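You operate a simulated robot arm through the tools that you are given. There is no shell and no other tool. Be economical: measure what you need, move in short steps, check, and stop when the job is done.

Carry out the task below with a simulated two-armed robot. There is one attempt and no reset: what you move stays moved.

TASK
Take the cap off the juice bottle and lay it down on the work table top.
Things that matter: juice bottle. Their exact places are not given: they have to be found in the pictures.

The check looks at the end state, three seconds after you hand in, the way a careful person would. Anything else that was tipped, shoved, dropped, spilled or broken makes it a failure. Lids that push on must go on centred and level and be pressed home; caps that screw on are set level and turned clockwise until they are tight.

THE ROBOT
Two 6-joint arms with two-finger parallel grippers on one trunk, on a base that drives. Base frame: it is fixed to the floor where the robot stands at the start and does not move with it; the origin is under the middle of the robot, x ahead of it, y to its left, z up; the surface under the hand at the start is at about z = 880. Readings come in mm, degrees, newtons and seconds.
The left shoulder is at the start at [60, 187, 1197], the right one opposite. With the tool pointing down near the work surface each hand reaches from about 240 to 620 mm from the robot's upright axis, wherever it stands, measured 20 degrees to its own side. Payload 1.57 kg a hand.
The TCP of each hand is the grasp point between the finger pads, 30 mm short of the fingertips. In the tool frame z runs along the fingers and y along their closing line. The gripper opens to 110 mm. The fingers are 24 mm wide and 12 mm thick; the gripper's body (48 by 112 mm) begins 78 mm behind the TCP.
Orientation is told as [roll, pitch, yaw] about the base's x, y, z axes, in that order, counted from this pose: with the fingers straight down and closing along the base's y, the tool's x points along the base's -x, its y along +y and its z along -z.

THE INTERFACE
- The arms move only by the tool play_rows. It takes "left_series", "right_series" or both (then of equal length, played together; a hand with none holds still); each is a list of rows, each a list of 7 numbers: the shift along the base's x, y, z in units of 40 mm (1.0 is 40 mm), then the turn, a rotation vector about the base's x, y, z in units of 4 degrees (1.0 is 4 degrees), then the opening, from 0 (shut) to 1 (fully open). In form: [[dx, dy, dz, ax, ay, az, claw], ...]. A call has 1 to 12 rows; each row shifts and turns the commanded pose from where the row before left it. A call with a number of a shift or a turn outside -1 to 1 is refused whole. A row lasts 0.2 s, in which the tool goes at most 50 mm and 8.6 degrees; a call with a longer step from one row to the next is refused whole, and so is a gripper value outside its range. A pose out of reach is approached as far as the arm can. The call stops where the force on the tool passes 40 N (or 10 N more than at its start, if that is more) or the arm is blocked; 0.2 s more then pass. Each finger travels about 153 mm/s and halts on what it meets, pressing with about 35 N; the grip force reading is that of the motor and also rises with nothing between the fingers. The clock runs only during rows and for 0.2 s after the last one: add rows that do not move to give the fingers time. It gives the time, the measured TCP pose, the force on the tool (base axes), the opening and the grip force at its end, in the units of the frame above (readings bear some noise), with the torque about the TCP (base axes, N m) and any sound that the robot's microphone picked up.
- Cameras (640 x 400 px; columns grow to the right, rows downward): "scene" is now at [20.8, -6.9, 1742.4]; the picture's right is [-0.11, -0.99, 0.00], its down [-0.72, 0.08, -0.69] and it looks along [0.69, -0.07, -0.72] (base axes); focal length 266 px, centre (320, 200). "left" rides on the left gripper at [70, -16, -141] in its tool frame; the picture's right is [0.23, 0.97, 0.00], its down [-0.86, 0.20, -0.48] and it looks along [-0.47, 0.11, 0.88] (tool axes); focal length 222 px, centre (320, 200). "right" rides on the right gripper at [70, 16, -141] in its tool frame; the picture's right is [-0.23, 0.97, 0.00], its down [-0.86, -0.20, -0.48] and it looks along [-0.47, -0.11, 0.88] (tool axes); focal length 222 px, centre (320, 200).
- grab_frame(camera): a new picture of that camera. The clock stands still meanwhile.
- move_column(by): slides the trunk up (or, below 0, down) by that many mm; the arms and the scene camera ride with it, the base frame stays. It gives what a move gives, with no picture.
- roll_base(legs): drives the robot by 1 to 6 legs, each [ahead, left, turn to the left] in mm, mm and degrees, along the robot's own axes; the way and the turn of a leg run together, so that a leg with both is an arc; at most 1500 mm and 180 degrees a leg. The arms and the cameras ride along, it lands a little off, and it stops where it bumps. It gives what a move gives.
- pan_tilt(pan, tilt): turns the head with the scene camera to pan (to the left, within 86 degrees either way) and tilt (down, from -29 to 69), counted from straight ahead of the robot. It gives what a move gives.
- probe_pixels(camera, pixels): for up to 12 pixels [column, row] of the newest picture of that camera ("zoom" is the newest enlarged one), the place [x, y, z] in the base frame of the surface seen there, good to about 2 mm. The clock stands still meanwhile.
- close_up(camera, box): a new picture of the part [left, top, right, bottom] of that camera's present view, enlarged. The clock stands still meanwhile.
- close_job(): hands the job in; it is judged then, once.

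Work in short steps. Measure before you move; look again where a grasp or a placing could have gone wrong, and mend it. You have 80 turns and 58 pictures in all, those below and enlarged ones among them. Open the grippers and draw the arms clear of the work before you hand the job in, unless the task says otherwise; then end with one line.

The tools are called by a JSON object that holds its "op" and its "data". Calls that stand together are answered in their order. play_rows: Moves the arms, as the interface text tells. Its arguments: {"type":"object","properties":{"left_series":{"type":"array"},"right_series":{"type":"array"}},"required":[]} The other tools are called the same way: move_column (by) slides the trunk up or down; roll_base (legs) drives the base; pan_tilt (pan, tilt) turns the head that bears the scene camera; grab_frame (camera) takes a picture; probe_pixels (camera, pixels) gives the place of the surface under pixels of a picture; close_up (camera, box) takes an enlarged picture of a part of a camera's view; close_job () hands the job in.

At the start:

```text
time_s: 0.0
left_position: [405.5, 159.2, 1262.8]
left_ee_rot: [-0.1, -0.1, 0.0]
left_wrist_force: [-0.4, -0.1, 0.9]
left_wrist_torque: [0.0, 0.0, -0.01]
left_opening: 110.3
left_grip_force: 0.1
right_position: [496.0, -225.6, 1216.6]
right_ee_rot: [0.0, 0.0, 0.1]
right_wrist_force: [-0.4, 0.4, -0.5]
right_wrist_torque: [0.02, -0.01, 0.01]
right_opening: 109.9
right_grip_force: 0.0
trunk travel left (down, up): [-825.0, 165.0]
robot x, y, heading: [0.1, 1.8, 0.1]
head pan, tilt: [-6.1, 46.4]
```

scene: 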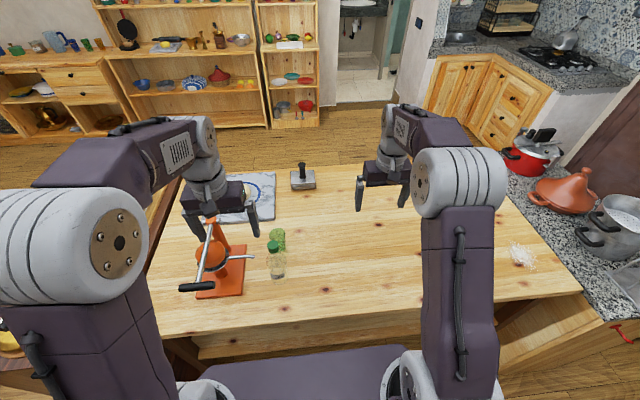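
right: 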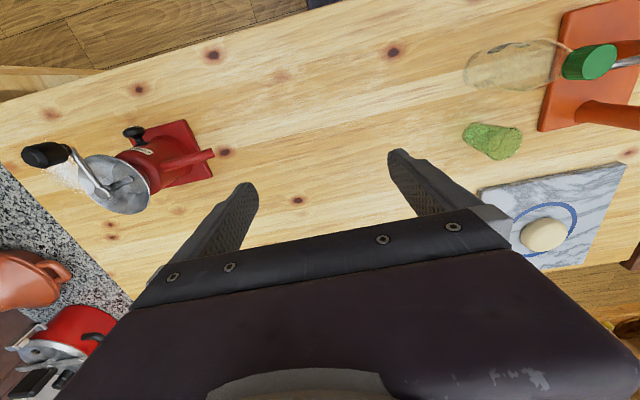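
left: 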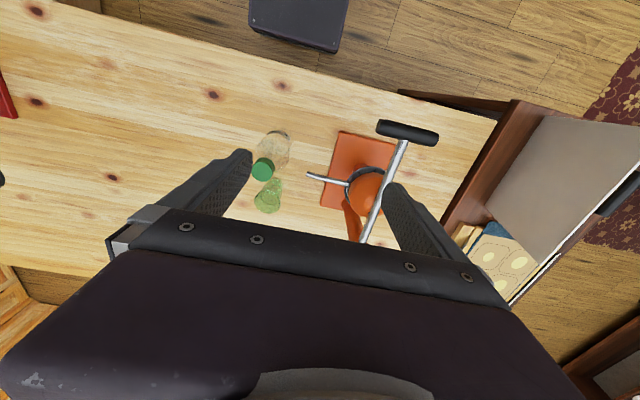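

The bottle with the green cap is at about (276,260) in the scene picture. I enlarge that area to measure it.

{"op": "close_up", "data": {"camera": "scene", "box": [180, 200, 340, 300]}}

{"op": "close_up", "data": {"camera": "left", "box": [200, 100, 440, 250]}}

```text
4.00 times, centred on (260, 250) of scene
```

zoom: 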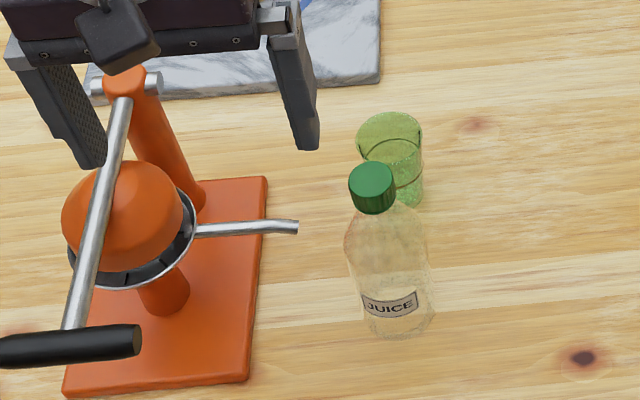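

```text
2.67 times, centred on (320, 175) of left
```

zoom: 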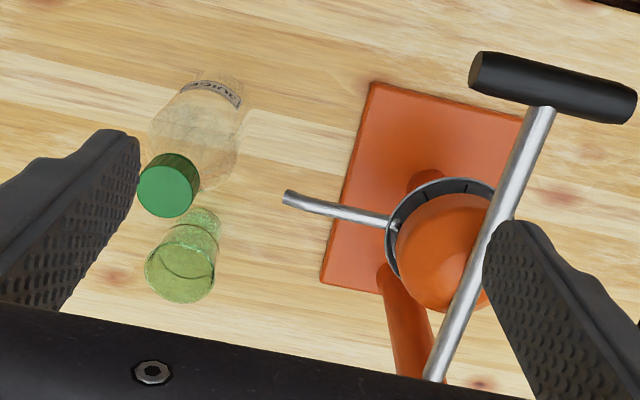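

Now I measure the cap, glass rim, spout tip and handle in the left enlarged picture, plus the table and other features in the full views.

{"op": "probe_pixels", "data": {"camera": "zoom", "pixels": [[165, 190], [140, 190], [190, 190], [165, 168], [165, 213], [290, 197], [180, 255], [180, 300], [210, 90], [260, 130], [480, 70], [600, 100]]}}

{"op": "probe_pixels", "data": {"camera": "scene", "pixels": [[273, 245], [278, 272], [300, 280], [278, 235], [213, 222], [205, 288], [253, 257]]}}

```text
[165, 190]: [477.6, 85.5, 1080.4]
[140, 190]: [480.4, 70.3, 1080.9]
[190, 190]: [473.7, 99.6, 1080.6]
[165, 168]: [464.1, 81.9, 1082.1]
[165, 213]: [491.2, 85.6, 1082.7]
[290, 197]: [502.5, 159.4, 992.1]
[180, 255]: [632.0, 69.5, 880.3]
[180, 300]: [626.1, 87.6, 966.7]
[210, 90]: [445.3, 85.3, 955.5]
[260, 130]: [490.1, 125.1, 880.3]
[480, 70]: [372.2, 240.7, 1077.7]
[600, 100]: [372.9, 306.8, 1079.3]
```

```text
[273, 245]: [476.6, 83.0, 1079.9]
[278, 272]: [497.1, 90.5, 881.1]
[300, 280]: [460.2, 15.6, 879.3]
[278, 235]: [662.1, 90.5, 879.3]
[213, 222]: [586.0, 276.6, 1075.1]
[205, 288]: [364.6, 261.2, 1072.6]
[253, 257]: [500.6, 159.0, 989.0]
```

The cap top is centred near (477, 85, 1081) and the cap is about 32 mm wide. I'll steady the bottle body with the right hand, held horizontally with fingers pointing +y and closing along x. The left hand will unscrew the cap. First I turn the right hand while it is high and clear.

{"op": "play_rows", "data": {"right_series": [[0, 0, 0, 1, 1, -1, 1], [0, 0, 0, 1, 1, -1, 1], [0, 0, 0, 1, 1, -1, 1], [-0.2, -0.2, -0.2, 1, 1, -1, 1], [-0.2, -0.2, -0.2, 1, 1, -1, 1], [-0.2, -0.2, -0.2, 1, 1, -1, 1], [-0.2, -0.2, -0.2, 1, 1, -1, 1], [0, 0, 0, 1, 1, -1, 1], [0, 0, 0, 1, 1, -1, 1], [0, 0, 0, 1, 1, -1, 1], [0, 0, 0, 1, 1, -1, 1], [0, 0, 0, 1, 1, -1, 1]]}}

```text
time_s: 2.6
left_position: [405.2, 158.7, 1261.4]
left_ee_rot: [0.1, 0.0, 0.0]
left_wrist_force: [0.0, -0.9, -0.1]
left_wrist_torque: [0.0, -0.02, 0.0]
left_opening: 109.8
left_grip_force: 0.1
right_position: [442.3, -241.4, 1177.4]
right_ee_rot: [34.1, 59.9, -34.4]
right_wrist_force: [0.8, 0.6, -0.5]
right_wrist_torque: [0.0, 0.01, 0.01]
right_opening: 110.2
right_grip_force: 0.2
right hand out of reach, approached as far as the arm can: row 9, 10, 11, 12
trunk travel left (down, up): [-825.0, 165.0]
robot x, y, heading: [0.2, 2.0, 0.2]
head pan, tilt: [-6.1, 46.4]
```

The wrist sits too far out to the right here, so I move toward +y and lower, then finish the turn.

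{"op": "play_rows", "data": {"right_series": [[0, 0.8, -0.5, 0, 0, 0, 1], [0, 0.8, -0.5, 0, 0, 0, 1], [0, 0.8, -0.5, 0, 0, 0, 1], [0, 0.4, -0.5, 1, 1, -1, 1], [0, 0, -0.5, 1, 1, -1, 1], [0, 0, -0.5, 1, 1, -1, 1], [0, 0, 0, 1, 1, -1, 1], [0, 0, 0, 1, 1, -1, 1], [0, 0, 0, 0.32, 0.32, -0.32, 1], [0, 0, 0, 0, 0, 0, 1]]}}

{"op": "grab_frame", "data": {"camera": "scene"}}

{"op": "grab_frame", "data": {"camera": "right"}}

```text
time_s: 4.8
left_position: [405.5, 160.9, 1260.9]
left_ee_rot: [0.0, 0.0, 0.1]
left_wrist_force: [0.7, 0.6, 0.4]
left_wrist_torque: [0.01, 0.01, 0.04]
left_opening: 110.1
left_grip_force: 0.1
right_position: [442.8, -129.2, 1058.0]
right_ee_rot: [-121.0, 89.9, 149.1]
right_wrist_force: [0.2, -0.4, 0.1]
right_wrist_torque: [0.0, -0.04, 0.02]
right_opening: 110.3
right_grip_force: 0.1
trunk travel left (down, up): [-825.0, 165.0]
robot x, y, heading: [1.4, -0.7, 0.1]
head pan, tilt: [-6.1, 46.4]
```

```text
52 pictures are left
```

scene: 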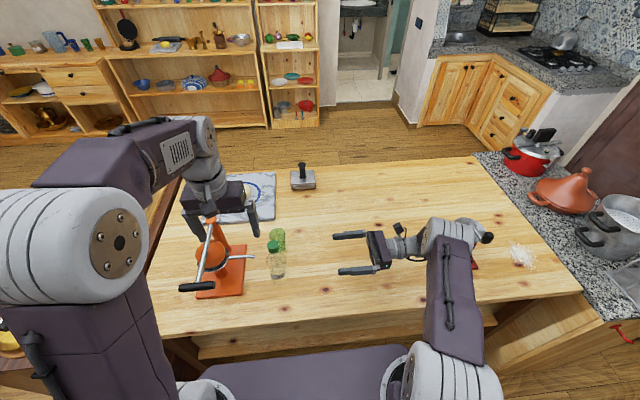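

```text
51 pictures are left
```

right: 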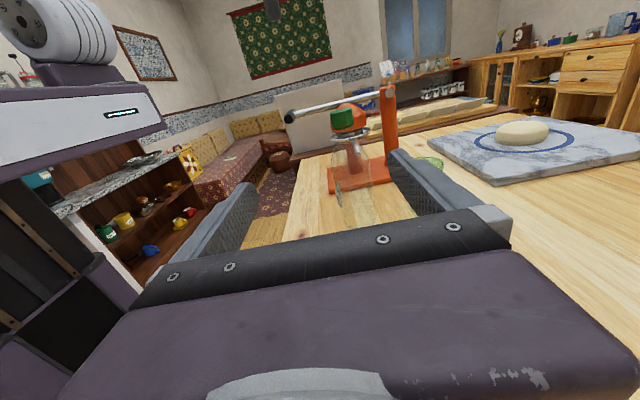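

The orientation is good. A red grinder lies under the right wrist, so I check its position and height before lowering.

{"op": "close_up", "data": {"camera": "scene", "box": [400, 200, 560, 300]}}

{"op": "close_up", "data": {"camera": "right", "box": [240, 70, 480, 220]}}

```text
4.00 times, centred on (480, 250) of scene
```

zoom: 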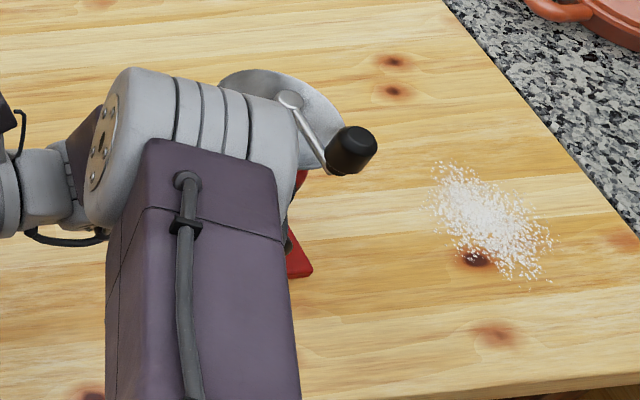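

```text
2.67 times, centred on (360, 145) of right
```

zoom: 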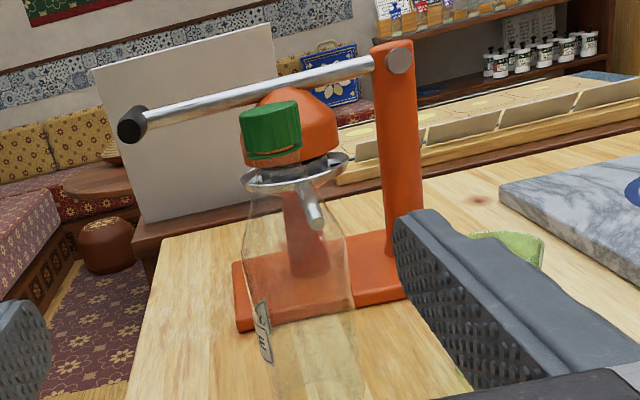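

I probe points on the bottle in this view and the grinder in the scene view.

{"op": "probe_pixels", "data": {"camera": "zoom", "pixels": [[270, 140], [270, 156], [262, 170], [265, 200], [260, 240], [290, 280], [300, 340], [265, 335], [280, 380], [335, 300], [470, 260]]}}

{"op": "probe_pixels", "data": {"camera": "scene", "pixels": [[488, 238], [473, 226], [480, 236], [475, 265], [445, 235], [425, 242], [461, 221], [465, 235]]}}

```text
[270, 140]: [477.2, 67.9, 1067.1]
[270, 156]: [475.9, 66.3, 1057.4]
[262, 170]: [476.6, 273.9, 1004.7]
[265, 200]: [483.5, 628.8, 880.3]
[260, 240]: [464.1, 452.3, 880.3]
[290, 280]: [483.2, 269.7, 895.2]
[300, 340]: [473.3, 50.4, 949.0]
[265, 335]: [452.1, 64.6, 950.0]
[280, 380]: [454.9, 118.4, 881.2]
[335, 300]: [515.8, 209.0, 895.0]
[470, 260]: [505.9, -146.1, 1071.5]
```

```text
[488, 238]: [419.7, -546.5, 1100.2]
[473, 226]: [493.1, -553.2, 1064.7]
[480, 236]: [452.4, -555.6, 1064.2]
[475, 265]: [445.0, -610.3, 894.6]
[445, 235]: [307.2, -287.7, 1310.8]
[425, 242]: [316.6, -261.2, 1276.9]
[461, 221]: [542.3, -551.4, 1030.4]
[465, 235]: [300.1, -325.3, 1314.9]
```

The bottle radius is about 35 mm, with straight sides below roughly z 1000. I go to a pre-grasp pose at (477, -50, 955).

{"op": "play_rows", "data": {"right_series": [[0.28, 0.3, -0.9, 0, 0, 0, 1], [0.28, 0.5, -0.9, 0, 0, 0, 1], [0.3, 0.5, -0.775, 0, 0, 0, 1], [0, 0.5, 0, 0, 0, 0, 1], [0, 0.18, 0, 0, 0, 0, 1], [0, 0, 0, 0, 0, 0, 1]]}}

{"op": "grab_frame", "data": {"camera": "right"}}

{"op": "grab_frame", "data": {"camera": "scene"}}

```text
time_s: 6.2
left_position: [404.1, 159.2, 1262.2]
left_ee_rot: [0.0, 0.1, 0.0]
left_wrist_force: [-0.3, -0.5, -0.3]
left_wrist_torque: [0.0, 0.02, 0.03]
left_opening: 110.0
left_grip_force: 0.1
right_position: [463.4, -52.5, 968.3]
right_ee_rot: [153.2, 90.0, 63.2]
right_wrist_force: [-0.6, -0.7, 1.0]
right_wrist_torque: [0.01, 0.0, 0.01]
right_opening: 109.9
right_grip_force: 0.0
right hand out of reach, approached as far as the arm can: row 3
trunk travel left (down, up): [-825.0, 165.0]
robot x, y, heading: [0.9, 1.2, -0.1]
head pan, tilt: [-6.1, 46.4]
```

```text
48 pictures are left
```

right: 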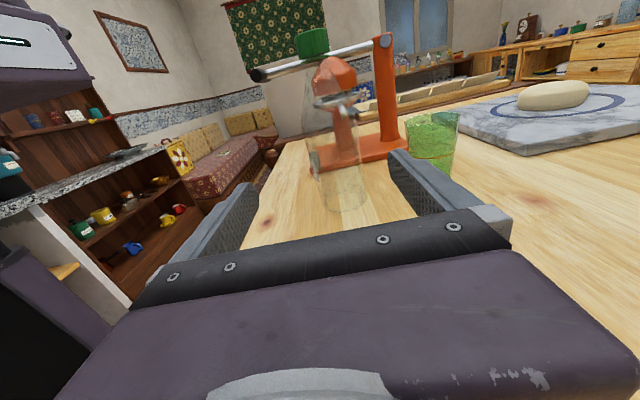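

```text
47 pictures are left
```

scene: 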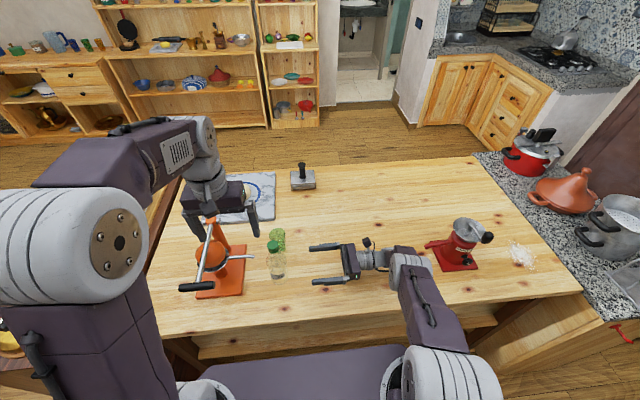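

Row 3 was clipped by reach. z 968 is acceptable, so I only need x about +14, moving in with +y as well.

{"op": "play_rows", "data": {"right_series": [[0.34, 0.2, 0, 0, 0, 0, 1], [0, 0, 0, 0, 0, 0, 1], [0, 0, 0, 0, 0, 0, 1]]}}

```text
time_s: 7.0
left_position: [405.3, 159.9, 1262.9]
left_ee_rot: [0.0, 0.0, 0.0]
left_wrist_force: [-0.1, -0.4, 0.0]
left_wrist_torque: [0.03, 0.01, -0.04]
left_opening: 109.9
left_grip_force: 0.1
right_position: [478.2, -43.9, 968.2]
right_ee_rot: [-118.4, 89.9, 151.4]
right_wrist_force: [-0.9, -0.1, 1.1]
right_wrist_torque: [0.03, -0.01, 0.01]
right_opening: 110.0
right_grip_force: 0.1
trunk travel left (down, up): [-825.0, 165.0]
robot x, y, heading: [-3.4, -0.1, 0.1]
head pan, tilt: [-6.1, 46.4]
```

Now aligned; I advance 129 mm in +y with open fingers around the bottle.

{"op": "play_rows", "data": {"right_series": [[0, 0.7, 0, 0, 0, 0, 1], [0, 0.7, 0, 0, 0, 0, 1], [0, 0.7, 0, 0, 0, 0, 1], [0, 0.6, 0, 0, 0, 0, 1], [0, 0.5, 0, 0, 0, 0, 1], [0, 0, 0, 0, 0, 0, 1]]}}

{"op": "grab_frame", "data": {"camera": "right"}}

{"op": "close_up", "data": {"camera": "scene", "box": [200, 210, 360, 310]}}

```text
time_s: 8.4
left_position: [405.8, 159.7, 1261.5]
left_ee_rot: [-0.1, 0.0, 0.0]
left_wrist_force: [-0.2, 1.0, 1.1]
left_wrist_torque: [-0.01, -0.01, 0.01]
left_opening: 110.2
left_grip_force: 0.0
right_position: [477.5, 85.0, 968.6]
right_ee_rot: [-77.1, 90.1, -167.3]
right_wrist_force: [-0.1, -0.3, 0.8]
right_wrist_torque: [0.0, -0.01, 0.02]
right_opening: 109.9
right_grip_force: 0.0
trunk travel left (down, up): [-825.0, 165.0]
robot x, y, heading: [3.4, 0.9, -0.1]
head pan, tilt: [-6.1, 46.4]
```

```text
46 pictures are left
```

right: 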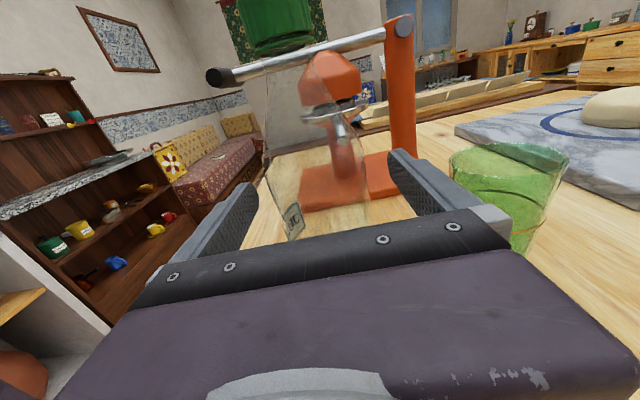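

```text
4.00 times, centred on (280, 260) of scene
```

zoom: 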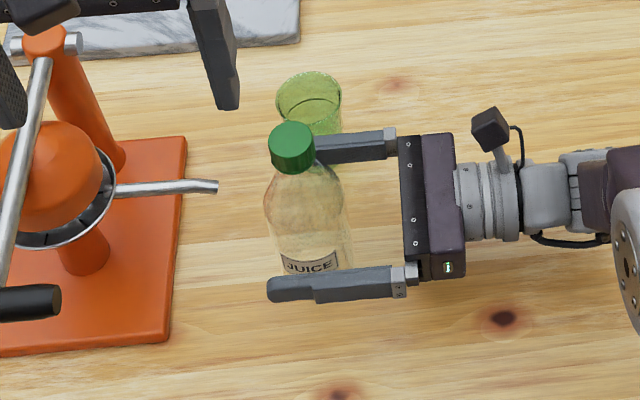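

The bottle sits centred between the fingers. I close gently in steps.

{"op": "play_rows", "data": {"right_series": [[0, 0, 0, 0, 0, 0, 0.8], [0, 0, 0, 0, 0, 0, 0.7], [0, 0, 0, 0, 0, 0, 0.62], [0, 0, 0, 0, 0, 0, 0.55], [0, 0, 0, 0, 0, 0, 0.5], [0, 0, 0, 0, 0, 0, 0.5]]}}

```text
time_s: 9.8
left_position: [404.7, 159.6, 1260.2]
left_ee_rot: [0.0, 0.0, 0.1]
left_wrist_force: [-0.2, 0.1, 0.2]
left_wrist_torque: [0.0, 0.02, 0.0]
left_opening: 110.0
left_grip_force: 0.0
right_position: [479.1, 85.3, 969.9]
right_ee_rot: [150.5, 90.0, 60.6]
right_wrist_force: [0.2, -0.3, 1.5]
right_wrist_torque: [-0.06, 0.1, 0.03]
right_opening: 64.4
right_grip_force: 34.9
trunk travel left (down, up): [-825.0, 165.0]
robot x, y, heading: [1.8, -1.5, 0.1]
head pan, tilt: [-6.1, 46.4]
```

The bottle is held at 64 mm. Next the left hand goes above the cap, pre-turned clockwise by about 90° to leave room for unscrewing.

{"op": "play_rows", "data": {"left_series": [[0.3, -0.3, 0, 0, 0, -1, 0.6], [0.3, -0.3, 0, 0, 0, -1, 0.6], [0.3, -0.3, 0, 0, 0, -1, 0.6], [0.3, -0.3, 0, 0, 0, -1, 0.6], [0.3, -0.3, 0, 0, 0, -1, 0.6], [0.3, -0.36, 0, 0, 0, -1, 0.6], [0, 0, -0.4, 0, 0, -1, 0.6], [0, 0, -0.4, 0, 0, -1, 0.6], [0, 0, -0.4, 0, 0, -1, 0.6], [0, 0, -0.4, 0, 0, -1, 0.6], [0, 0, -0.4, 0, 0, -1, 0.6], [0, 0, -0.4, 0, 0, -1, 0.6]]}}

{"op": "play_rows", "data": {"left_series": [[0, 0, 0, 0, 0, -1, 0.6], [0, 0, 0, 0, 0, -1, 0.6], [0, 0, 0, 0, 0, -1, 0.6], [0, 0, 0, 0, 0, -1, 0.6], [0, 0, 0, 0, 0, -1, 0.6], [0, 0, 0, 0, 0, -1, 0.6], [0, 0, 0, 0, 0, -1, 0.6], [0, 0, 0, 0, 0, -1, 0.6], [0, 0, 0, 0, 0, -1, 0.6], [0, 0, 0, 0, 0, -1, 0.6], [0, 0, 0, 0, 0, -0.5, 0.6], [0, 0, 0, 0, 0, 0, 0.6]]}}

{"op": "grab_frame", "data": {"camera": "left"}}

{"op": "grab_frame", "data": {"camera": "scene"}}

```text
time_s: 12.4
left_position: [476.5, 86.6, 1165.4]
left_ee_rot: [0.0, 0.0, -48.1]
left_wrist_force: [0.3, 0.7, 0.6]
left_wrist_torque: [0.0, 0.0, 0.01]
left_opening: 66.0
left_grip_force: 0.1
right_position: [478.2, 85.8, 969.4]
right_ee_rot: [128.1, 90.0, 38.0]
right_wrist_force: [-0.2, 0.2, -0.3]
right_wrist_torque: [-0.07, 0.02, 0.04]
right_opening: 64.3
right_grip_force: 35.1
trunk travel left (down, up): [-825.0, 165.0]
robot x, y, heading: [3.1, -1.9, 0.0]
head pan, tilt: [-6.1, 46.4]
```

```text
time_s: 15.0
left_position: [476.7, 85.2, 1166.3]
left_ee_rot: [0.0, 0.0, -90.0]
left_wrist_force: [-0.2, -0.8, 0.0]
left_wrist_torque: [0.0, 0.03, -0.01]
left_opening: 65.9
left_grip_force: 0.0
right_position: [477.2, 86.4, 970.0]
right_ee_rot: [177.1, 90.0, 87.1]
right_wrist_force: [-0.3, -0.2, 0.6]
right_wrist_torque: [-0.05, -0.03, -0.02]
right_opening: 64.3
right_grip_force: 35.1
trunk travel left (down, up): [-825.0, 165.0]
robot x, y, heading: [2.3, -1.1, 0.1]
head pan, tilt: [-6.1, 46.4]
```

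```text
44 pictures are left
```

left: 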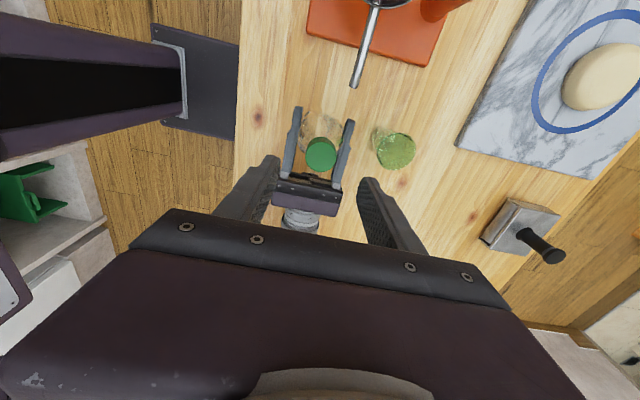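

```text
43 pictures are left
```

scene: 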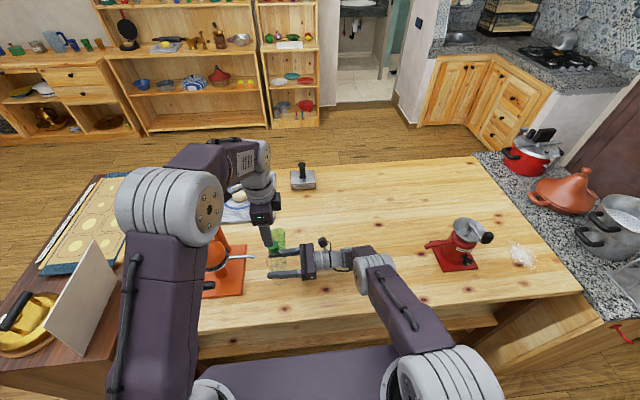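

I check the cap's present position before descending.

{"op": "probe_pixels", "data": {"camera": "left", "pixels": [[321, 152], [309, 152], [333, 152], [321, 141], [321, 162]]}}

```text
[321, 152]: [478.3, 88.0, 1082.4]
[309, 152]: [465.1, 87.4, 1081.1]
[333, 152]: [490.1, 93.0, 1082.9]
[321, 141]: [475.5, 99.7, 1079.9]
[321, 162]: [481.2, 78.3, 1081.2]
```

Cap centre is about (478, 87), top at 1081 and bottom near 1056. I descend to TCP z 1085, so the tips stay above the bottle's shoulder, then close.

{"op": "play_rows", "data": {"left_series": [[0.03, 0.05, -0.7, 0, 0, 0, 0.6], [0, 0, -0.7, 0, 0, 0, 0.6], [0, 0, -0.4, 0, 0, 0, 0.6], [0, 0, -0.23, 0, 0, 0, 0.6], [0, 0, 0, 0, 0, 0, 0.45], [0, 0, 0, 0, 0, 0, 0.35], [0, 0, 0, 0, 0, 0, 0.25], [0, 0, 0, 0, 0, 0, 0.2], [0, 0, 0, 0, 0, 0, 0.15], [0, 0, 0, 0, 0, 0, 0.15]]}}

{"op": "grab_frame", "data": {"camera": "right"}}

```text
time_s: 17.2
left_position: [478.6, 86.5, 1085.1]
left_ee_rot: [0.0, 0.1, -90.0]
left_wrist_force: [4.1, 0.9, -0.8]
left_wrist_torque: [0.0, -0.07, 0.04]
left_opening: 32.7
left_grip_force: 35.2
right_position: [478.7, 85.2, 969.2]
right_ee_rot: [138.7, 90.0, 48.7]
right_wrist_force: [-4.2, -1.4, 1.4]
right_wrist_torque: [0.1, -0.24, -0.07]
right_opening: 64.1
right_grip_force: 35.1
trunk travel left (down, up): [-825.0, 165.0]
robot x, y, heading: [2.6, 3.4, 0.0]
head pan, tilt: [-6.1, 46.4]
```

```text
42 pictures are left
```

right: 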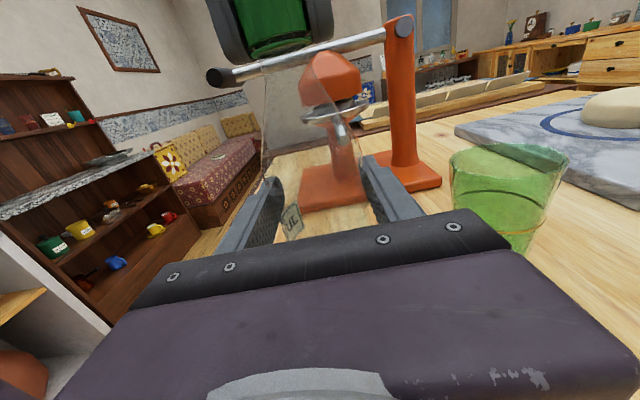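

The cap is held at 32.7 mm with little side force. I turn counterclockwise (positive about z) by 32° and watch the torque.

{"op": "play_rows", "data": {"left_series": [[0, 0, 0, 0, 0, 0.5, 0.1], [0, 0, 0, 0, 0, 0.5, 0.1], [0, 0, 0, 0, 0, 1, 0.1], [0, 0, 0, 0, 0, 1, 0.1], [0, 0, 0, 0, 0, 1, 0.1], [0, 0, 0, 0, 0, 1, 0.1], [0, 0, 0, 0, 0, 1, 0.1], [0, 0, 0, 0, 0, 1, 0.1], [0, 0, 0, 0, 0, 1, 0.1]]}}

```text
time_s: 19.2
left_position: [479.0, 87.1, 1084.8]
left_ee_rot: [0.0, 0.0, -57.9]
left_wrist_force: [-11.1, -8.6, 13.2]
left_wrist_torque: [-0.23, 0.27, 0.0]
left_opening: 32.6
left_grip_force: 34.5
right_position: [477.9, 85.1, 970.6]
right_ee_rot: [35.9, 89.9, -54.1]
right_wrist_force: [11.6, 8.4, -3.2]
right_wrist_torque: [-0.69, 0.55, -0.04]
right_opening: 64.3
right_grip_force: 35.4
trunk travel left (down, up): [-825.0, 165.0]
robot x, y, heading: [6.0, 0.7, -0.1]
head pan, tilt: [-6.1, 46.4]
```

Torque is near zero and the cap now pushes up with 13 N, so it seems to be threading upward. I let the hand rise a little as it turns on, and look.

{"op": "play_rows", "data": {"left_series": [[0, 0, 0.02, 0, 0, 0, 0.1], [0, 0, 0.008, 0, 0, 1, 0.1], [0, 0, 0.008, 0, 0, 1, 0.1], [0, 0, 0.008, 0, 0, 1, 0.1], [0, 0, 0.008, 0, 0, 1, 0.1], [0, 0, 0.008, 0, 0, 1, 0.1], [0, 0, 0.008, 0, 0, 1, 0.1]]}}

{"op": "grab_frame", "data": {"camera": "right"}}

{"op": "close_up", "data": {"camera": "scene", "box": [200, 190, 360, 290]}}

```text
time_s: 20.8
left_position: [477.8, 86.9, 1086.7]
left_ee_rot: [0.0, 0.2, -33.9]
left_wrist_force: [-13.0, -6.3, -3.0]
left_wrist_torque: [-0.08, 0.37, -0.01]
left_opening: 32.5
left_grip_force: 35.0
right_position: [479.3, 84.3, 970.1]
right_ee_rot: [144.6, 89.9, 54.4]
right_wrist_force: [16.1, 6.9, 5.6]
right_wrist_torque: [-0.54, 0.92, -0.04]
right_opening: 64.3
right_grip_force: 35.3
trunk travel left (down, up): [-825.0, 165.0]
robot x, y, heading: [1.7, -0.4, 0.1]
head pan, tilt: [-6.1, 46.4]
```

```text
41 pictures are left
```

right: 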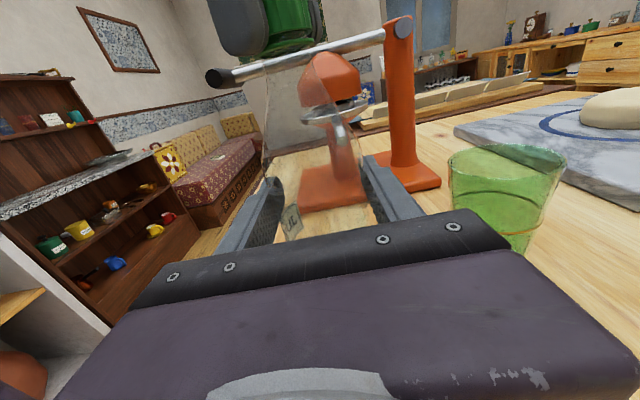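

```text
4.00 times, centred on (280, 240) of scene
```

zoom: 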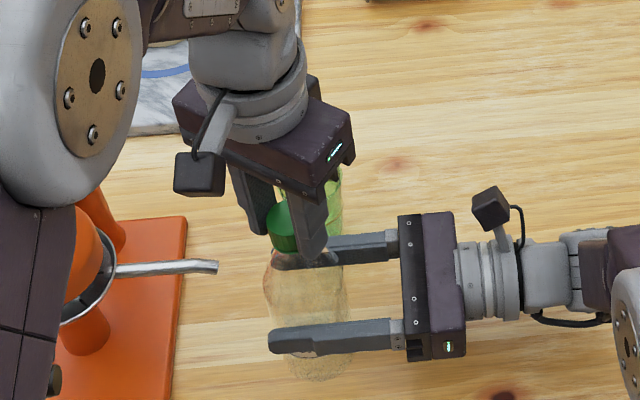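

The label stays still while the cap turns. Fz is now slightly downward, so I rise more slowly. I ease the side load by shifting about 1 mm toward -x and keep turning.

{"op": "play_rows", "data": {"left_series": [[-0.025, -0.015, 0, 0, 0, 0, 0.1], [0, 0, 0.001, 0, 0, 1, 0.1], [0, 0, 0.001, 0, 0, 1, 0.1], [0, 0, 0.001, 0, 0, 1, 0.1], [0, 0, 0.001, 0, 0, 1, 0.1], [0, 0, 0.001, 0, 0, 1, 0.1], [0, 0, 0.001, 0, 0, 1, 0.1], [0, 0, 0.001, 0, 0, 1, 0.1], [0, 0, 0.001, 0, 0, 1, 0.1], [0, 0, 0.001, 0, 0, 1, 0.1], [0, 0, 0.001, 0, 0, 1, 0.1]]}}

```text
time_s: 23.2
left_position: [477.5, 85.0, 1088.6]
left_ee_rot: [0.1, 0.0, 6.1]
left_wrist_force: [-11.9, -6.1, -7.6]
left_wrist_torque: [-0.15, 0.51, -0.01]
left_opening: 32.4
left_grip_force: 34.5
right_position: [478.6, 85.5, 970.2]
right_ee_rot: [56.5, 90.1, -33.6]
right_wrist_force: [11.7, 6.9, 12.8]
right_wrist_torque: [-0.46, 0.83, 0.02]
right_opening: 63.9
right_grip_force: 34.7
trunk travel left (down, up): [-825.0, 165.0]
robot x, y, heading: [2.7, 0.1, 0.1]
head pan, tilt: [-6.1, 46.4]
```

The cap is being pulled slightly upward (-7.6 N). I hold z, ease the side load again and continue.

{"op": "play_rows", "data": {"left_series": [[-0.025, -0.015, 0, 0, 0, 1, 0.1], [0, 0, 0, 0, 0, 1, 0.1], [0, 0, 0, 0, 0, 1, 0.1], [0, 0, 0, 0, 0, 1, 0.1], [0, 0, 0, 0, 0, 1, 0.1], [0, 0, 0, 0, 0, 1, 0.1], [0, 0, 0, 0, 0, 1, 0.1], [0, 0, 0, 0, 0, 1, 0.1], [0, 0, 0, 0, 0, 1, 0.1], [0, 0, 0, 0, 0, 1, 0.1]]}}

{"op": "play_rows", "data": {"left_series": [[0, 0, 0, 0, 0, 1, 0.1], [0, 0, 0, 0, 0, 1, 0.1], [0, 0, 0, 0, 0, 1, 0.1], [0, 0, 0, 0, 0, 1, 0.1], [0, 0, 0, 0, 0, 1, 0.1], [0, 0, 0, 0, 0, 1, 0.1], [0, 0, 0, 0, 0, 1, 0.1], [0, 0, 0, 0, 0, 1, 0.1], [0, 0, 0, 0, 0, 1, 0.1], [0, 0, 0, 0, 0, 1, 0.1]]}}

{"op": "grab_frame", "data": {"camera": "right"}}

{"op": "grab_frame", "data": {"camera": "scene"}}

```text
time_s: 25.4
left_position: [476.4, 85.2, 1087.2]
left_ee_rot: [-0.1, 0.1, 46.2]
left_wrist_force: [-3.3, -13.5, 0.7]
left_wrist_torque: [-0.42, 0.11, 0.0]
left_opening: 32.3
left_grip_force: 34.8
right_position: [478.7, 86.5, 969.5]
right_ee_rot: [44.6, 90.0, -45.1]
right_wrist_force: [6.1, 13.5, 6.9]
right_wrist_torque: [-0.7, 0.04, -0.07]
right_opening: 64.0
right_grip_force: 34.5
trunk travel left (down, up): [-825.0, 165.0]
robot x, y, heading: [2.5, 0.8, -0.1]
head pan, tilt: [-6.1, 46.4]
```

```text
time_s: 27.6
left_position: [476.1, 85.9, 1088.5]
left_ee_rot: [-0.2, 0.1, 86.0]
left_wrist_force: [11.5, -7.2, 0.6]
left_wrist_torque: [-0.29, -0.2, -0.01]
left_opening: 32.6
left_grip_force: 35.2
right_position: [477.3, 85.2, 969.0]
right_ee_rot: [120.3, 89.9, 30.4]
right_wrist_force: [-10.9, 7.8, 3.2]
right_wrist_torque: [-0.3, -1.11, -0.03]
right_opening: 64.0
right_grip_force: 35.3
trunk travel left (down, up): [-825.0, 165.0]
robot x, y, heading: [0.1, 0.4, 0.0]
head pan, tilt: [-6.1, 46.4]
```

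```text
39 pictures are left
```

right: 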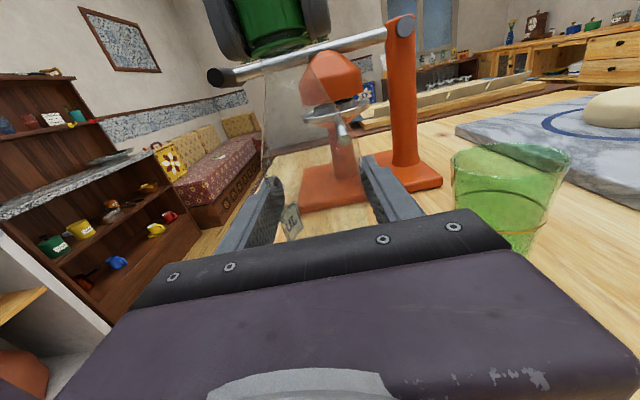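

```text
38 pictures are left
```

scene: 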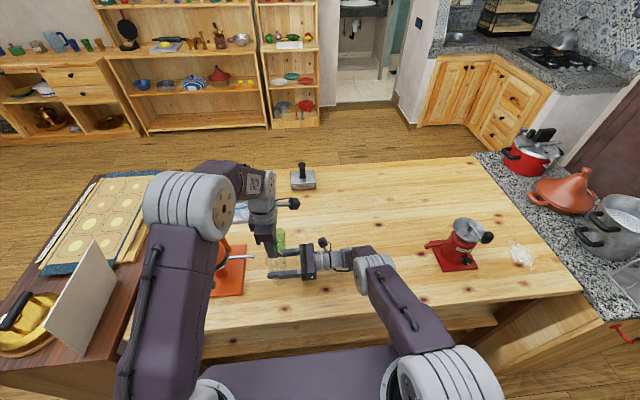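

The cap has turned 176°. I turn on further while the wrist allows it, then test with a small lift.

{"op": "play_rows", "data": {"left_series": [[-0.01, 0.02, 0, 0, 0, 1, 0.1], [0, 0, 0, 0, 0, 1, 0.1], [0, 0, 0, 0, 0, 1, 0.1], [0, 0, 0, 0, 0, 1, 0.1], [0, 0, 0, 0, 0, 1, 0.1], [0, 0, 0, 0, 0, 1, 0.1], [0, 0, 0, 0, 0, 1, 0.1], [0, 0, 0, 0, 0, 1, 0.1], [0, 0, 0, 0, 0, 1, 0.1], [0, 0, 0, 0, 0, 1, 0.1]]}}

{"op": "play_rows", "data": {"left_series": [[0, 0, 0.05, 0, 0, 0, 0.1], [0, 0, 0, 0, 0, 0, 0.1]]}}

```text
time_s: 29.8
left_position: [475.7, 87.0, 1087.9]
left_ee_rot: [-0.1, 0.1, 126.0]
left_wrist_force: [15.9, -4.2, 11.9]
left_wrist_torque: [-0.26, -0.26, -0.01]
left_opening: 32.3
left_grip_force: 35.2
right_position: [477.2, 86.0, 968.3]
right_ee_rot: [17.9, 89.9, -71.9]
right_wrist_force: [-17.1, 6.2, -2.8]
right_wrist_torque: [0.13, -1.48, 0.07]
right_opening: 64.6
right_grip_force: 34.9
trunk travel left (down, up): [-825.0, 165.0]
robot x, y, heading: [0.8, 2.7, 0.1]
head pan, tilt: [-6.1, 46.4]
```

```text
time_s: 30.4
left_position: [475.9, 87.5, 1088.6]
left_ee_rot: [-0.1, 0.0, 126.0]
left_wrist_force: [16.0, -1.6, 0.4]
left_wrist_torque: [-0.14, -0.49, -0.02]
left_opening: 32.3
left_grip_force: 35.0
right_position: [478.3, 86.1, 969.3]
right_ee_rot: [60.7, 90.0, -29.2]
right_wrist_force: [-17.2, 0.9, -0.1]
right_wrist_torque: [0.01, -1.48, 0.08]
right_opening: 64.2
right_grip_force: 34.7
trunk travel left (down, up): [-825.0, 165.0]
robot x, y, heading: [0.1, -0.1, 0.0]
head pan, tilt: [-6.1, 46.4]
```

The cap is still rising along its thread. I relieve the x load by moving +1.2 mm and turn another 32°, then test the lift again.

{"op": "play_rows", "data": {"left_series": [[0.03, 0, 0, 0, 0, 1, 0.1], [0, 0, 0, 0, 0, 1, 0.1], [0, 0, 0, 0, 0, 1, 0.1], [0, 0, 0, 0, 0, 1, 0.1], [0, 0, 0, 0, 0, 1, 0.1], [0, 0, 0, 0, 0, 1, 0.1], [0, 0, 0, 0, 0, 1, 0.1], [0, 0, 0, 0, 0, 1, 0.1]]}}

{"op": "play_rows", "data": {"left_series": [[0, 0, 0.05, 0, 0, 0, 0.1], [0, 0, 0.05, 0, 0, 0, 0.1], [0, 0, 0, 0, 0, 0, 0.1]]}}

```text
time_s: 32.2
left_position: [477.1, 86.8, 1089.5]
left_ee_rot: [-0.1, 0.0, 158.1]
left_wrist_force: [5.0, 7.9, 0.2]
left_wrist_torque: [0.15, 0.05, -0.03]
left_opening: 32.6
left_grip_force: 34.7
right_position: [478.2, 86.1, 969.4]
right_ee_rot: [-60.6, 90.0, -150.7]
right_wrist_force: [-4.8, -8.1, -0.4]
right_wrist_torque: [0.84, -0.65, 0.04]
right_opening: 64.7
right_grip_force: 35.6
trunk travel left (down, up): [-825.0, 165.0]
robot x, y, heading: [-4.0, 1.0, 0.0]
head pan, tilt: [-6.1, 46.4]
```

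```text
time_s: 33.0
left_position: [477.7, 87.4, 1091.9]
left_ee_rot: [-0.1, -0.1, 158.1]
left_wrist_force: [8.2, -0.3, -24.5]
left_wrist_torque: [0.02, -0.22, 0.01]
left_opening: 32.2
left_grip_force: 35.1
right_position: [478.6, 85.0, 970.5]
right_ee_rot: [142.7, 89.8, 52.7]
right_wrist_force: [-9.5, -0.5, 20.2]
right_wrist_torque: [0.03, -0.8, 0.0]
right_opening: 64.3
right_grip_force: 34.1
trunk travel left (down, up): [-825.0, 165.0]
robot x, y, heading: [-3.2, -0.2, 0.2]
head pan, tilt: [-6.1, 46.4]
```

It's still threaded (−24 N on lift), so I need a regrasp. I go down 4 mm to relax, open, rise, and turn back to about −90°.

{"op": "play_rows", "data": {"left_series": [[0, 0, -0.05, 0, 0, 0, 0.1], [0, 0, -0.03, 0, 0, 0, 0.1], [0, 0, 0, 0, 0, 0, 0.3], [0, 0, 0, 0, 0, 0, 0.55], [0, 0, 0, 0, 0, 0, 0.6], [0, 0, 0.5, 0, 0, 0, 0.6], [0, 0, 0.5, 0, 0, -1, 0.6], [0, 0, 0, 0, 0, -1, 0.6], [0, 0, 0, 0, 0, -1, 0.6], [0, 0, 0, 0, 0, -1, 0.6], [0, 0, 0, 0, 0, -1, 0.6], [0, 0, 0, 0, 0, -1, 0.6]]}}

{"op": "play_rows", "data": {"left_series": [[0, 0, 0, 0, 0, -1, 0.6], [0, 0, 0, 0, 0, -1, 0.6], [0, 0, 0, 0, 0, -1, 0.6], [0, 0, 0, 0, 0, -1, 0.6], [0, 0, 0, 0, 0, -1, 0.6], [0, 0, 0, 0, 0, -1, 0.6], [0, 0, 0, 0, 0, -1, 0.6], [0, 0, 0, 0, 0, -1, 0.6], [0, 0, 0, 0, 0, -1, 0.6], [0, 0, 0, 0, 0, -1, 0.6], [0, 0, 0, 0, 0, -1, 0.6], [0, 0, 0, 0, 0, -1, 0.6]]}}

{"op": "play_rows", "data": {"left_series": [[0, 0, 0, 0, 0, -1, 0.6], [0, 0, 0, 0, 0, -1, 0.6], [0, 0, 0, 0, 0, -1, 0.6], [0, 0, 0, 0, 0, -1, 0.6], [0, 0, 0, 0, 0, -1, 0.6], [0, 0, 0, 0, 0, -1, 0.6], [0, 0, 0, 0, 0, -1, 0.6], [0, 0, 0, 0, 0, -1, 0.6], [0, 0, 0, 0, 0, -1, 0.6], [0, 0, 0, 0, 0, -1, 0.6], [0, 0, 0, 0, 0, -1, 0.6], [0, 0, 0, 0, 0, -1, 0.6]]}}

{"op": "play_rows", "data": {"left_series": [[0, 0, 0, 0, 0, -1, 0.6], [0, 0, 0, 0, 0, -1, 0.6], [0, 0, 0, 0, 0, -1, 0.6], [0, 0, 0, 0, 0, -1, 0.6], [0, 0, 0, 0, 0, -1, 0.6], [0, 0, 0, 0, 0, -1, 0.6], [0, 0, 0, 0, 0, -1, 0.6], [0, 0, 0, 0, 0, -1, 0.6], [0, 0, 0, 0, 0, -1, 0.6], [0, 0, 0, 0, 0, -1, 0.6], [0, 0, 0, 0, 0, -1, 0.6], [0, 0, 0, 0, 0, -1, 0.6]]}}

{"op": "play_rows", "data": {"left_series": [[0, 0, 0, 0, 0, -1, 0.6], [0, 0, 0, 0, 0, -1, 0.6], [0, 0, 0, 0, 0, -1, 0.6], [0, 0, 0, 0, 0, -1, 0.6], [0, 0, 0, 0, 0, -1, 0.6], [0, 0, 0, 0, 0, -1, 0.6], [0, 0, 0, 0, 0, -1, 0.6], [0, 0, 0, 0, 0, -1, 0.6], [0, 0, 0, 0, 0, -1, 0.6], [0, 0, 0, 0, 0, -1, 0.6], [0, 0, 0, 0, 0, -1, 0.6], [0, 0, 0, 0, 0, -1, 0.6]]}}

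{"op": "grab_frame", "data": {"camera": "left"}}

{"op": "grab_frame", "data": {"camera": "right"}}

```text
time_s: 35.6
left_position: [477.7, 86.2, 1129.9]
left_ee_rot: [-0.1, 0.0, 133.9]
left_wrist_force: [0.3, -0.5, -0.3]
left_wrist_torque: [0.01, -0.01, 0.0]
left_opening: 66.1
left_grip_force: 0.0
right_position: [478.3, 85.7, 970.4]
right_ee_rot: [-64.4, 90.1, -154.4]
right_wrist_force: [0.5, 0.2, -2.3]
right_wrist_torque: [-0.02, 0.0, 0.01]
right_opening: 64.2
right_grip_force: 35.2
trunk travel left (down, up): [-825.0, 165.0]
robot x, y, heading: [3.3, -0.3, -0.1]
head pan, tilt: [-6.1, 46.4]
```

```text
time_s: 38.2
left_position: [478.3, 87.8, 1129.4]
left_ee_rot: [0.0, 0.0, 85.9]
left_wrist_force: [0.3, -0.3, 0.3]
left_wrist_torque: [-0.04, 0.04, -0.02]
left_opening: 66.2
left_grip_force: 0.0
right_position: [478.6, 85.2, 969.8]
right_ee_rot: [-62.9, 90.0, -152.8]
right_wrist_force: [-0.4, -0.6, -3.5]
right_wrist_torque: [-0.04, 0.0, 0.0]
right_opening: 64.3
right_grip_force: 35.0
trunk travel left (down, up): [-825.0, 165.0]
robot x, y, heading: [-0.9, 3.4, 0.0]
head pan, tilt: [-6.1, 46.4]
```

```text
time_s: 40.8
left_position: [478.0, 87.0, 1130.7]
left_ee_rot: [0.0, 0.0, 37.9]
left_wrist_force: [1.0, 0.0, -0.4]
left_wrist_torque: [-0.02, 0.03, 0.0]
left_opening: 66.1
left_grip_force: 0.1
right_position: [478.0, 84.4, 969.1]
right_ee_rot: [-67.6, 90.1, -157.7]
right_wrist_force: [-0.5, 0.7, -3.2]
right_wrist_torque: [-0.02, -0.03, 0.01]
right_opening: 64.2
right_grip_force: 35.4
trunk travel left (down, up): [-825.0, 165.0]
robot x, y, heading: [1.0, -0.1, 0.0]
head pan, tilt: [-6.1, 46.4]
```

```text
time_s: 43.4
left_position: [476.5, 87.4, 1130.4]
left_ee_rot: [0.1, -0.1, -10.0]
left_wrist_force: [-0.7, 0.2, -0.3]
left_wrist_torque: [0.01, 0.0, -0.01]
left_opening: 66.0
left_grip_force: 0.2
right_position: [479.5, 86.2, 970.0]
right_ee_rot: [-63.0, 90.0, -153.0]
right_wrist_force: [0.4, 0.3, -3.1]
right_wrist_torque: [-0.02, 0.0, -0.03]
right_opening: 63.9
right_grip_force: 34.8
trunk travel left (down, up): [-825.0, 165.0]
robot x, y, heading: [0.1, -0.4, 0.1]
head pan, tilt: [-6.1, 46.4]
```

```text
time_s: 46.0
left_position: [477.8, 87.6, 1130.8]
left_ee_rot: [0.0, -0.1, -58.1]
left_wrist_force: [0.5, -0.2, -0.1]
left_wrist_torque: [0.02, 0.04, 0.02]
left_opening: 66.0
left_grip_force: 0.0
right_position: [479.4, 85.4, 968.6]
right_ee_rot: [-63.9, 90.0, -153.8]
right_wrist_force: [0.6, -1.1, -2.0]
right_wrist_torque: [-0.01, 0.0, 0.01]
right_opening: 64.0
right_grip_force: 34.7
trunk travel left (down, up): [-825.0, 165.0]
robot x, y, heading: [-2.1, -0.2, 0.1]
head pan, tilt: [-6.1, 46.4]
```

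```text
37 pictures are left
```

left: 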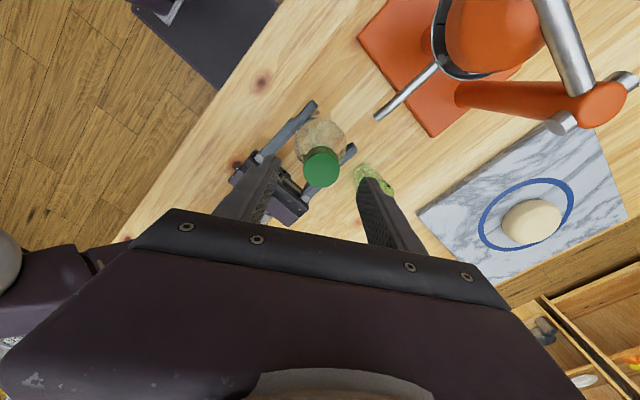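

```text
36 pictures are left
```

right: 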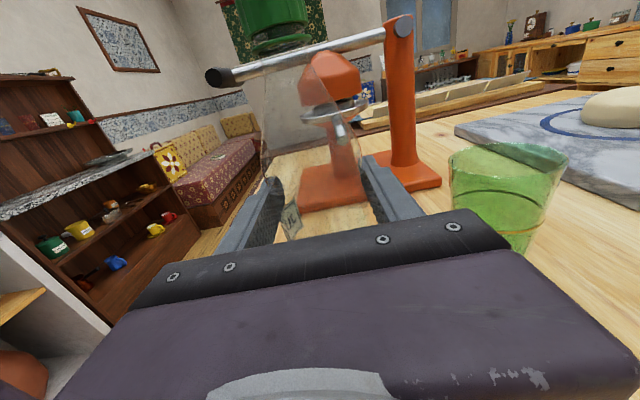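

The cap is still on and has visibly risen. I measure it again before regrasping.

{"op": "probe_pixels", "data": {"camera": "left", "pixels": [[321, 167], [307, 167], [335, 167], [321, 152], [321, 178]]}}

{"op": "close_up", "data": {"camera": "right", "box": [200, 0, 360, 100]}}

```text
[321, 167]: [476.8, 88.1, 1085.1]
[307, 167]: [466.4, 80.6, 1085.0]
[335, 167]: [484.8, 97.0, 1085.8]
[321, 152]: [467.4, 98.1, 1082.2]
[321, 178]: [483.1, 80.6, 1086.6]
```

```text
4.00 times, centred on (280, 50) of right
```

zoom: 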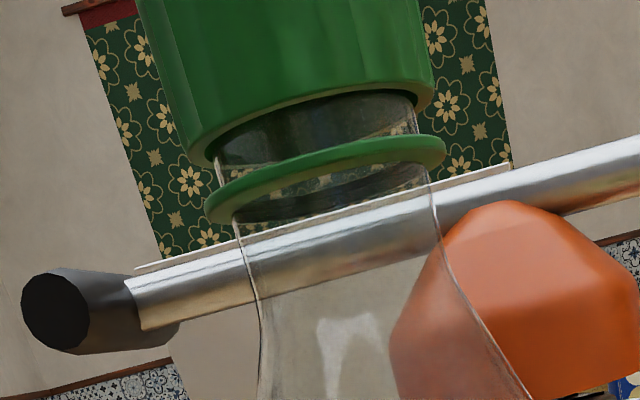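

The cap has lifted off the tamper ring. I regrasp at z 1090 and keep turning counterclockwise with a slight rise.

{"op": "play_rows", "data": {"left_series": [[-0.015, 0.01, -0.5, 0, 0, 0, 0.6], [0, 0, -0.5, 0, 0, 0, 0.6], [0, 0, 0, 0, 0, 0, 0.45], [0, 0, 0, 0, 0, 0, 0.35], [0, 0, 0, 0, 0, 0, 0.25], [0, 0, 0, 0, 0, 0, 0.2], [0, 0, 0, 0, 0, 0, 0.1], [0, 0, 0, 0, 0, 0, 0.1]]}}

{"op": "play_rows", "data": {"left_series": [[0, 0, 0, 0, 0, 1, 0.1], [0, 0, 0.001, 0, 0, 1, 0.1], [0, 0, 0.001, 0, 0, 1, 0.1], [0, 0, 0.002, 0, 0, 1, 0.1], [0, 0, 0.002, 0, 0, 1, 0.1], [0, 0, 0.002, 0, 0, 1, 0.1], [0, 0, 0.002, 0, 0, 1, 0.1], [0, 0, 0.002, 0, 0, 1, 0.1], [0, 0, 0.002, 0, 0, 1, 0.1], [0, 0, 0.002, 0, 0, 1, 0.1], [0, 0, 0.002, 0, 0, 1, 0.1], [0, 0, 0.002, 0, 0, 1, 0.1]]}}

```text
time_s: 47.8
left_position: [477.9, 88.2, 1090.5]
left_ee_rot: [-0.1, 0.1, -58.0]
left_wrist_force: [8.8, 8.9, -0.6]
left_wrist_torque: [0.2, -0.23, 0.02]
left_opening: 31.3
left_grip_force: 35.1
right_position: [477.7, 85.2, 969.2]
right_ee_rot: [-93.5, 89.9, 176.5]
right_wrist_force: [-9.2, -8.5, -2.0]
right_wrist_torque: [0.8, -0.86, 0.0]
right_opening: 64.3
right_grip_force: 35.2
trunk travel left (down, up): [-825.0, 165.0]
robot x, y, heading: [1.4, 0.9, -0.1]
head pan, tilt: [-6.1, 46.4]
```

```text
time_s: 50.4
left_position: [476.3, 87.4, 1090.8]
left_ee_rot: [0.0, 0.1, -9.8]
left_wrist_force: [0.1, 0.1, 0.4]
left_wrist_torque: [-0.01, -0.03, 0.02]
left_opening: 31.4
left_grip_force: 35.1
right_position: [479.6, 85.8, 969.0]
right_ee_rot: [-74.2, 90.0, -164.2]
right_wrist_force: [-0.3, 0.5, -3.8]
right_wrist_torque: [0.02, 0.0, -0.01]
right_opening: 64.0
right_grip_force: 34.7
trunk travel left (down, up): [-825.0, 165.0]
robot x, y, heading: [-2.6, 1.7, -0.2]
head pan, tilt: [-6.1, 46.4]
```

Both hands now read zero load, so the cap seems free. I lift it a little and look.

{"op": "play_rows", "data": {"left_series": [[0, 0, 0.1, 0, 0, 0, 0.1], [0, 0, 0.2, 0, 0, 0, 0.1], [0, 0, 0.3, 0, 0, 0, 0.1], [0, 0, 0.4, 0, 0, 0, 0.1], [0, 0, 0, 0, 0, 0, 0.1]]}}

{"op": "grab_frame", "data": {"camera": "right"}}

{"op": "close_up", "data": {"camera": "scene", "box": [200, 190, 360, 290]}}

```text
time_s: 51.6
left_position: [477.5, 87.0, 1129.6]
left_ee_rot: [-0.1, -0.1, -9.9]
left_wrist_force: [-0.1, -0.8, -0.3]
left_wrist_torque: [0.0, 0.0, 0.03]
left_opening: 31.1
left_grip_force: 34.5
right_position: [478.3, 85.6, 969.8]
right_ee_rot: [-68.9, 90.0, -159.0]
right_wrist_force: [0.3, 0.3, -2.8]
right_wrist_torque: [0.0, 0.0, 0.03]
right_opening: 64.0
right_grip_force: 34.8
trunk travel left (down, up): [-825.0, 165.0]
robot x, y, heading: [0.1, -0.2, -0.3]
head pan, tilt: [-6.1, 46.4]
```

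```text
34 pictures are left
```

right: 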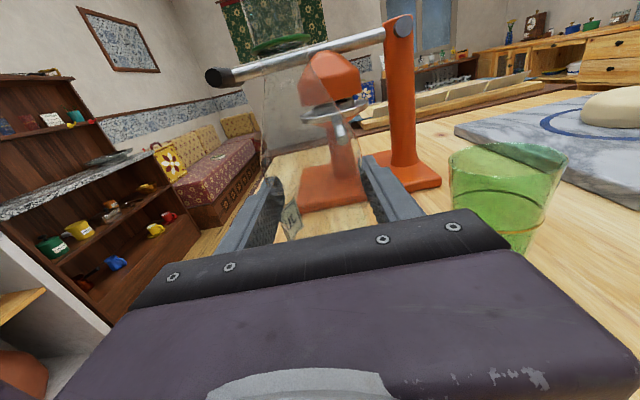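

```text
4.00 times, centred on (280, 240) of scene
```

zoom: 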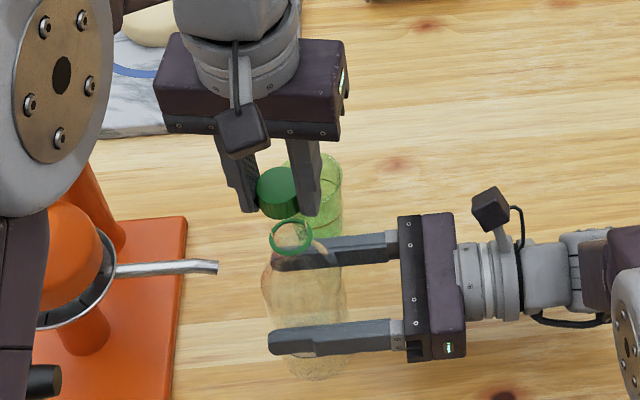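

The cap is off and held by the left hand. The right wrist carries about −3 N, so the bottle may hover slightly. I raise the left hand clear and lower the right one about 1 mm at a time to seat the bottle.

{"op": "play_rows", "data": {"left_series": [[0, 0, 0.5, 0, 0, 0, 0.1], [0, 0, 0, 0, 0, 0, 0.1], [0, 0, 0, 0, 0, 0, 0.1]], "right_series": [[0, 0, -0.02, 0, 0, 0, 0.5], [0, 0, 0, 0, 0, 0, 0.5], [0, 0, 0, 0, 0, 0, 0.5]]}}

{"op": "play_rows", "data": {"right_series": [[0, 0, -0.02, 0, 0, 0, 0.5], [0, 0, 0, 0, 0, 0, 0.5], [0, 0, 0, 0, 0, 0, 0.5]]}}

```text
time_s: 52.4
left_position: [476.8, 86.9, 1150.6]
left_ee_rot: [0.0, 0.1, -10.0]
left_wrist_force: [-0.4, 0.4, -0.4]
left_wrist_torque: [0.02, -0.01, 0.02]
left_opening: 30.9
left_grip_force: 35.0
right_position: [479.4, 84.9, 967.7]
right_ee_rot: [-73.0, 90.0, -163.0]
right_wrist_force: [-1.1, -0.2, -3.6]
right_wrist_torque: [-0.01, -0.01, 0.0]
right_opening: 64.1
right_grip_force: 35.1
trunk travel left (down, up): [-825.0, 165.0]
robot x, y, heading: [-0.2, -0.8, 0.2]
head pan, tilt: [-6.1, 46.4]
```

```text
time_s: 53.2
left_position: [476.6, 86.0, 1150.7]
left_ee_rot: [-0.1, 0.0, -10.0]
left_wrist_force: [0.1, 0.3, -0.1]
left_wrist_torque: [0.0, 0.0, -0.04]
left_opening: 30.9
left_grip_force: 34.9
right_position: [478.7, 83.9, 968.7]
right_ee_rot: [134.0, 90.0, 43.9]
right_wrist_force: [0.4, -0.1, -2.0]
right_wrist_torque: [0.05, -0.03, 0.0]
right_opening: 64.2
right_grip_force: 34.7
trunk travel left (down, up): [-825.0, 165.0]
robot x, y, heading: [3.4, -2.4, -0.0]
head pan, tilt: [-6.1, 46.4]
```

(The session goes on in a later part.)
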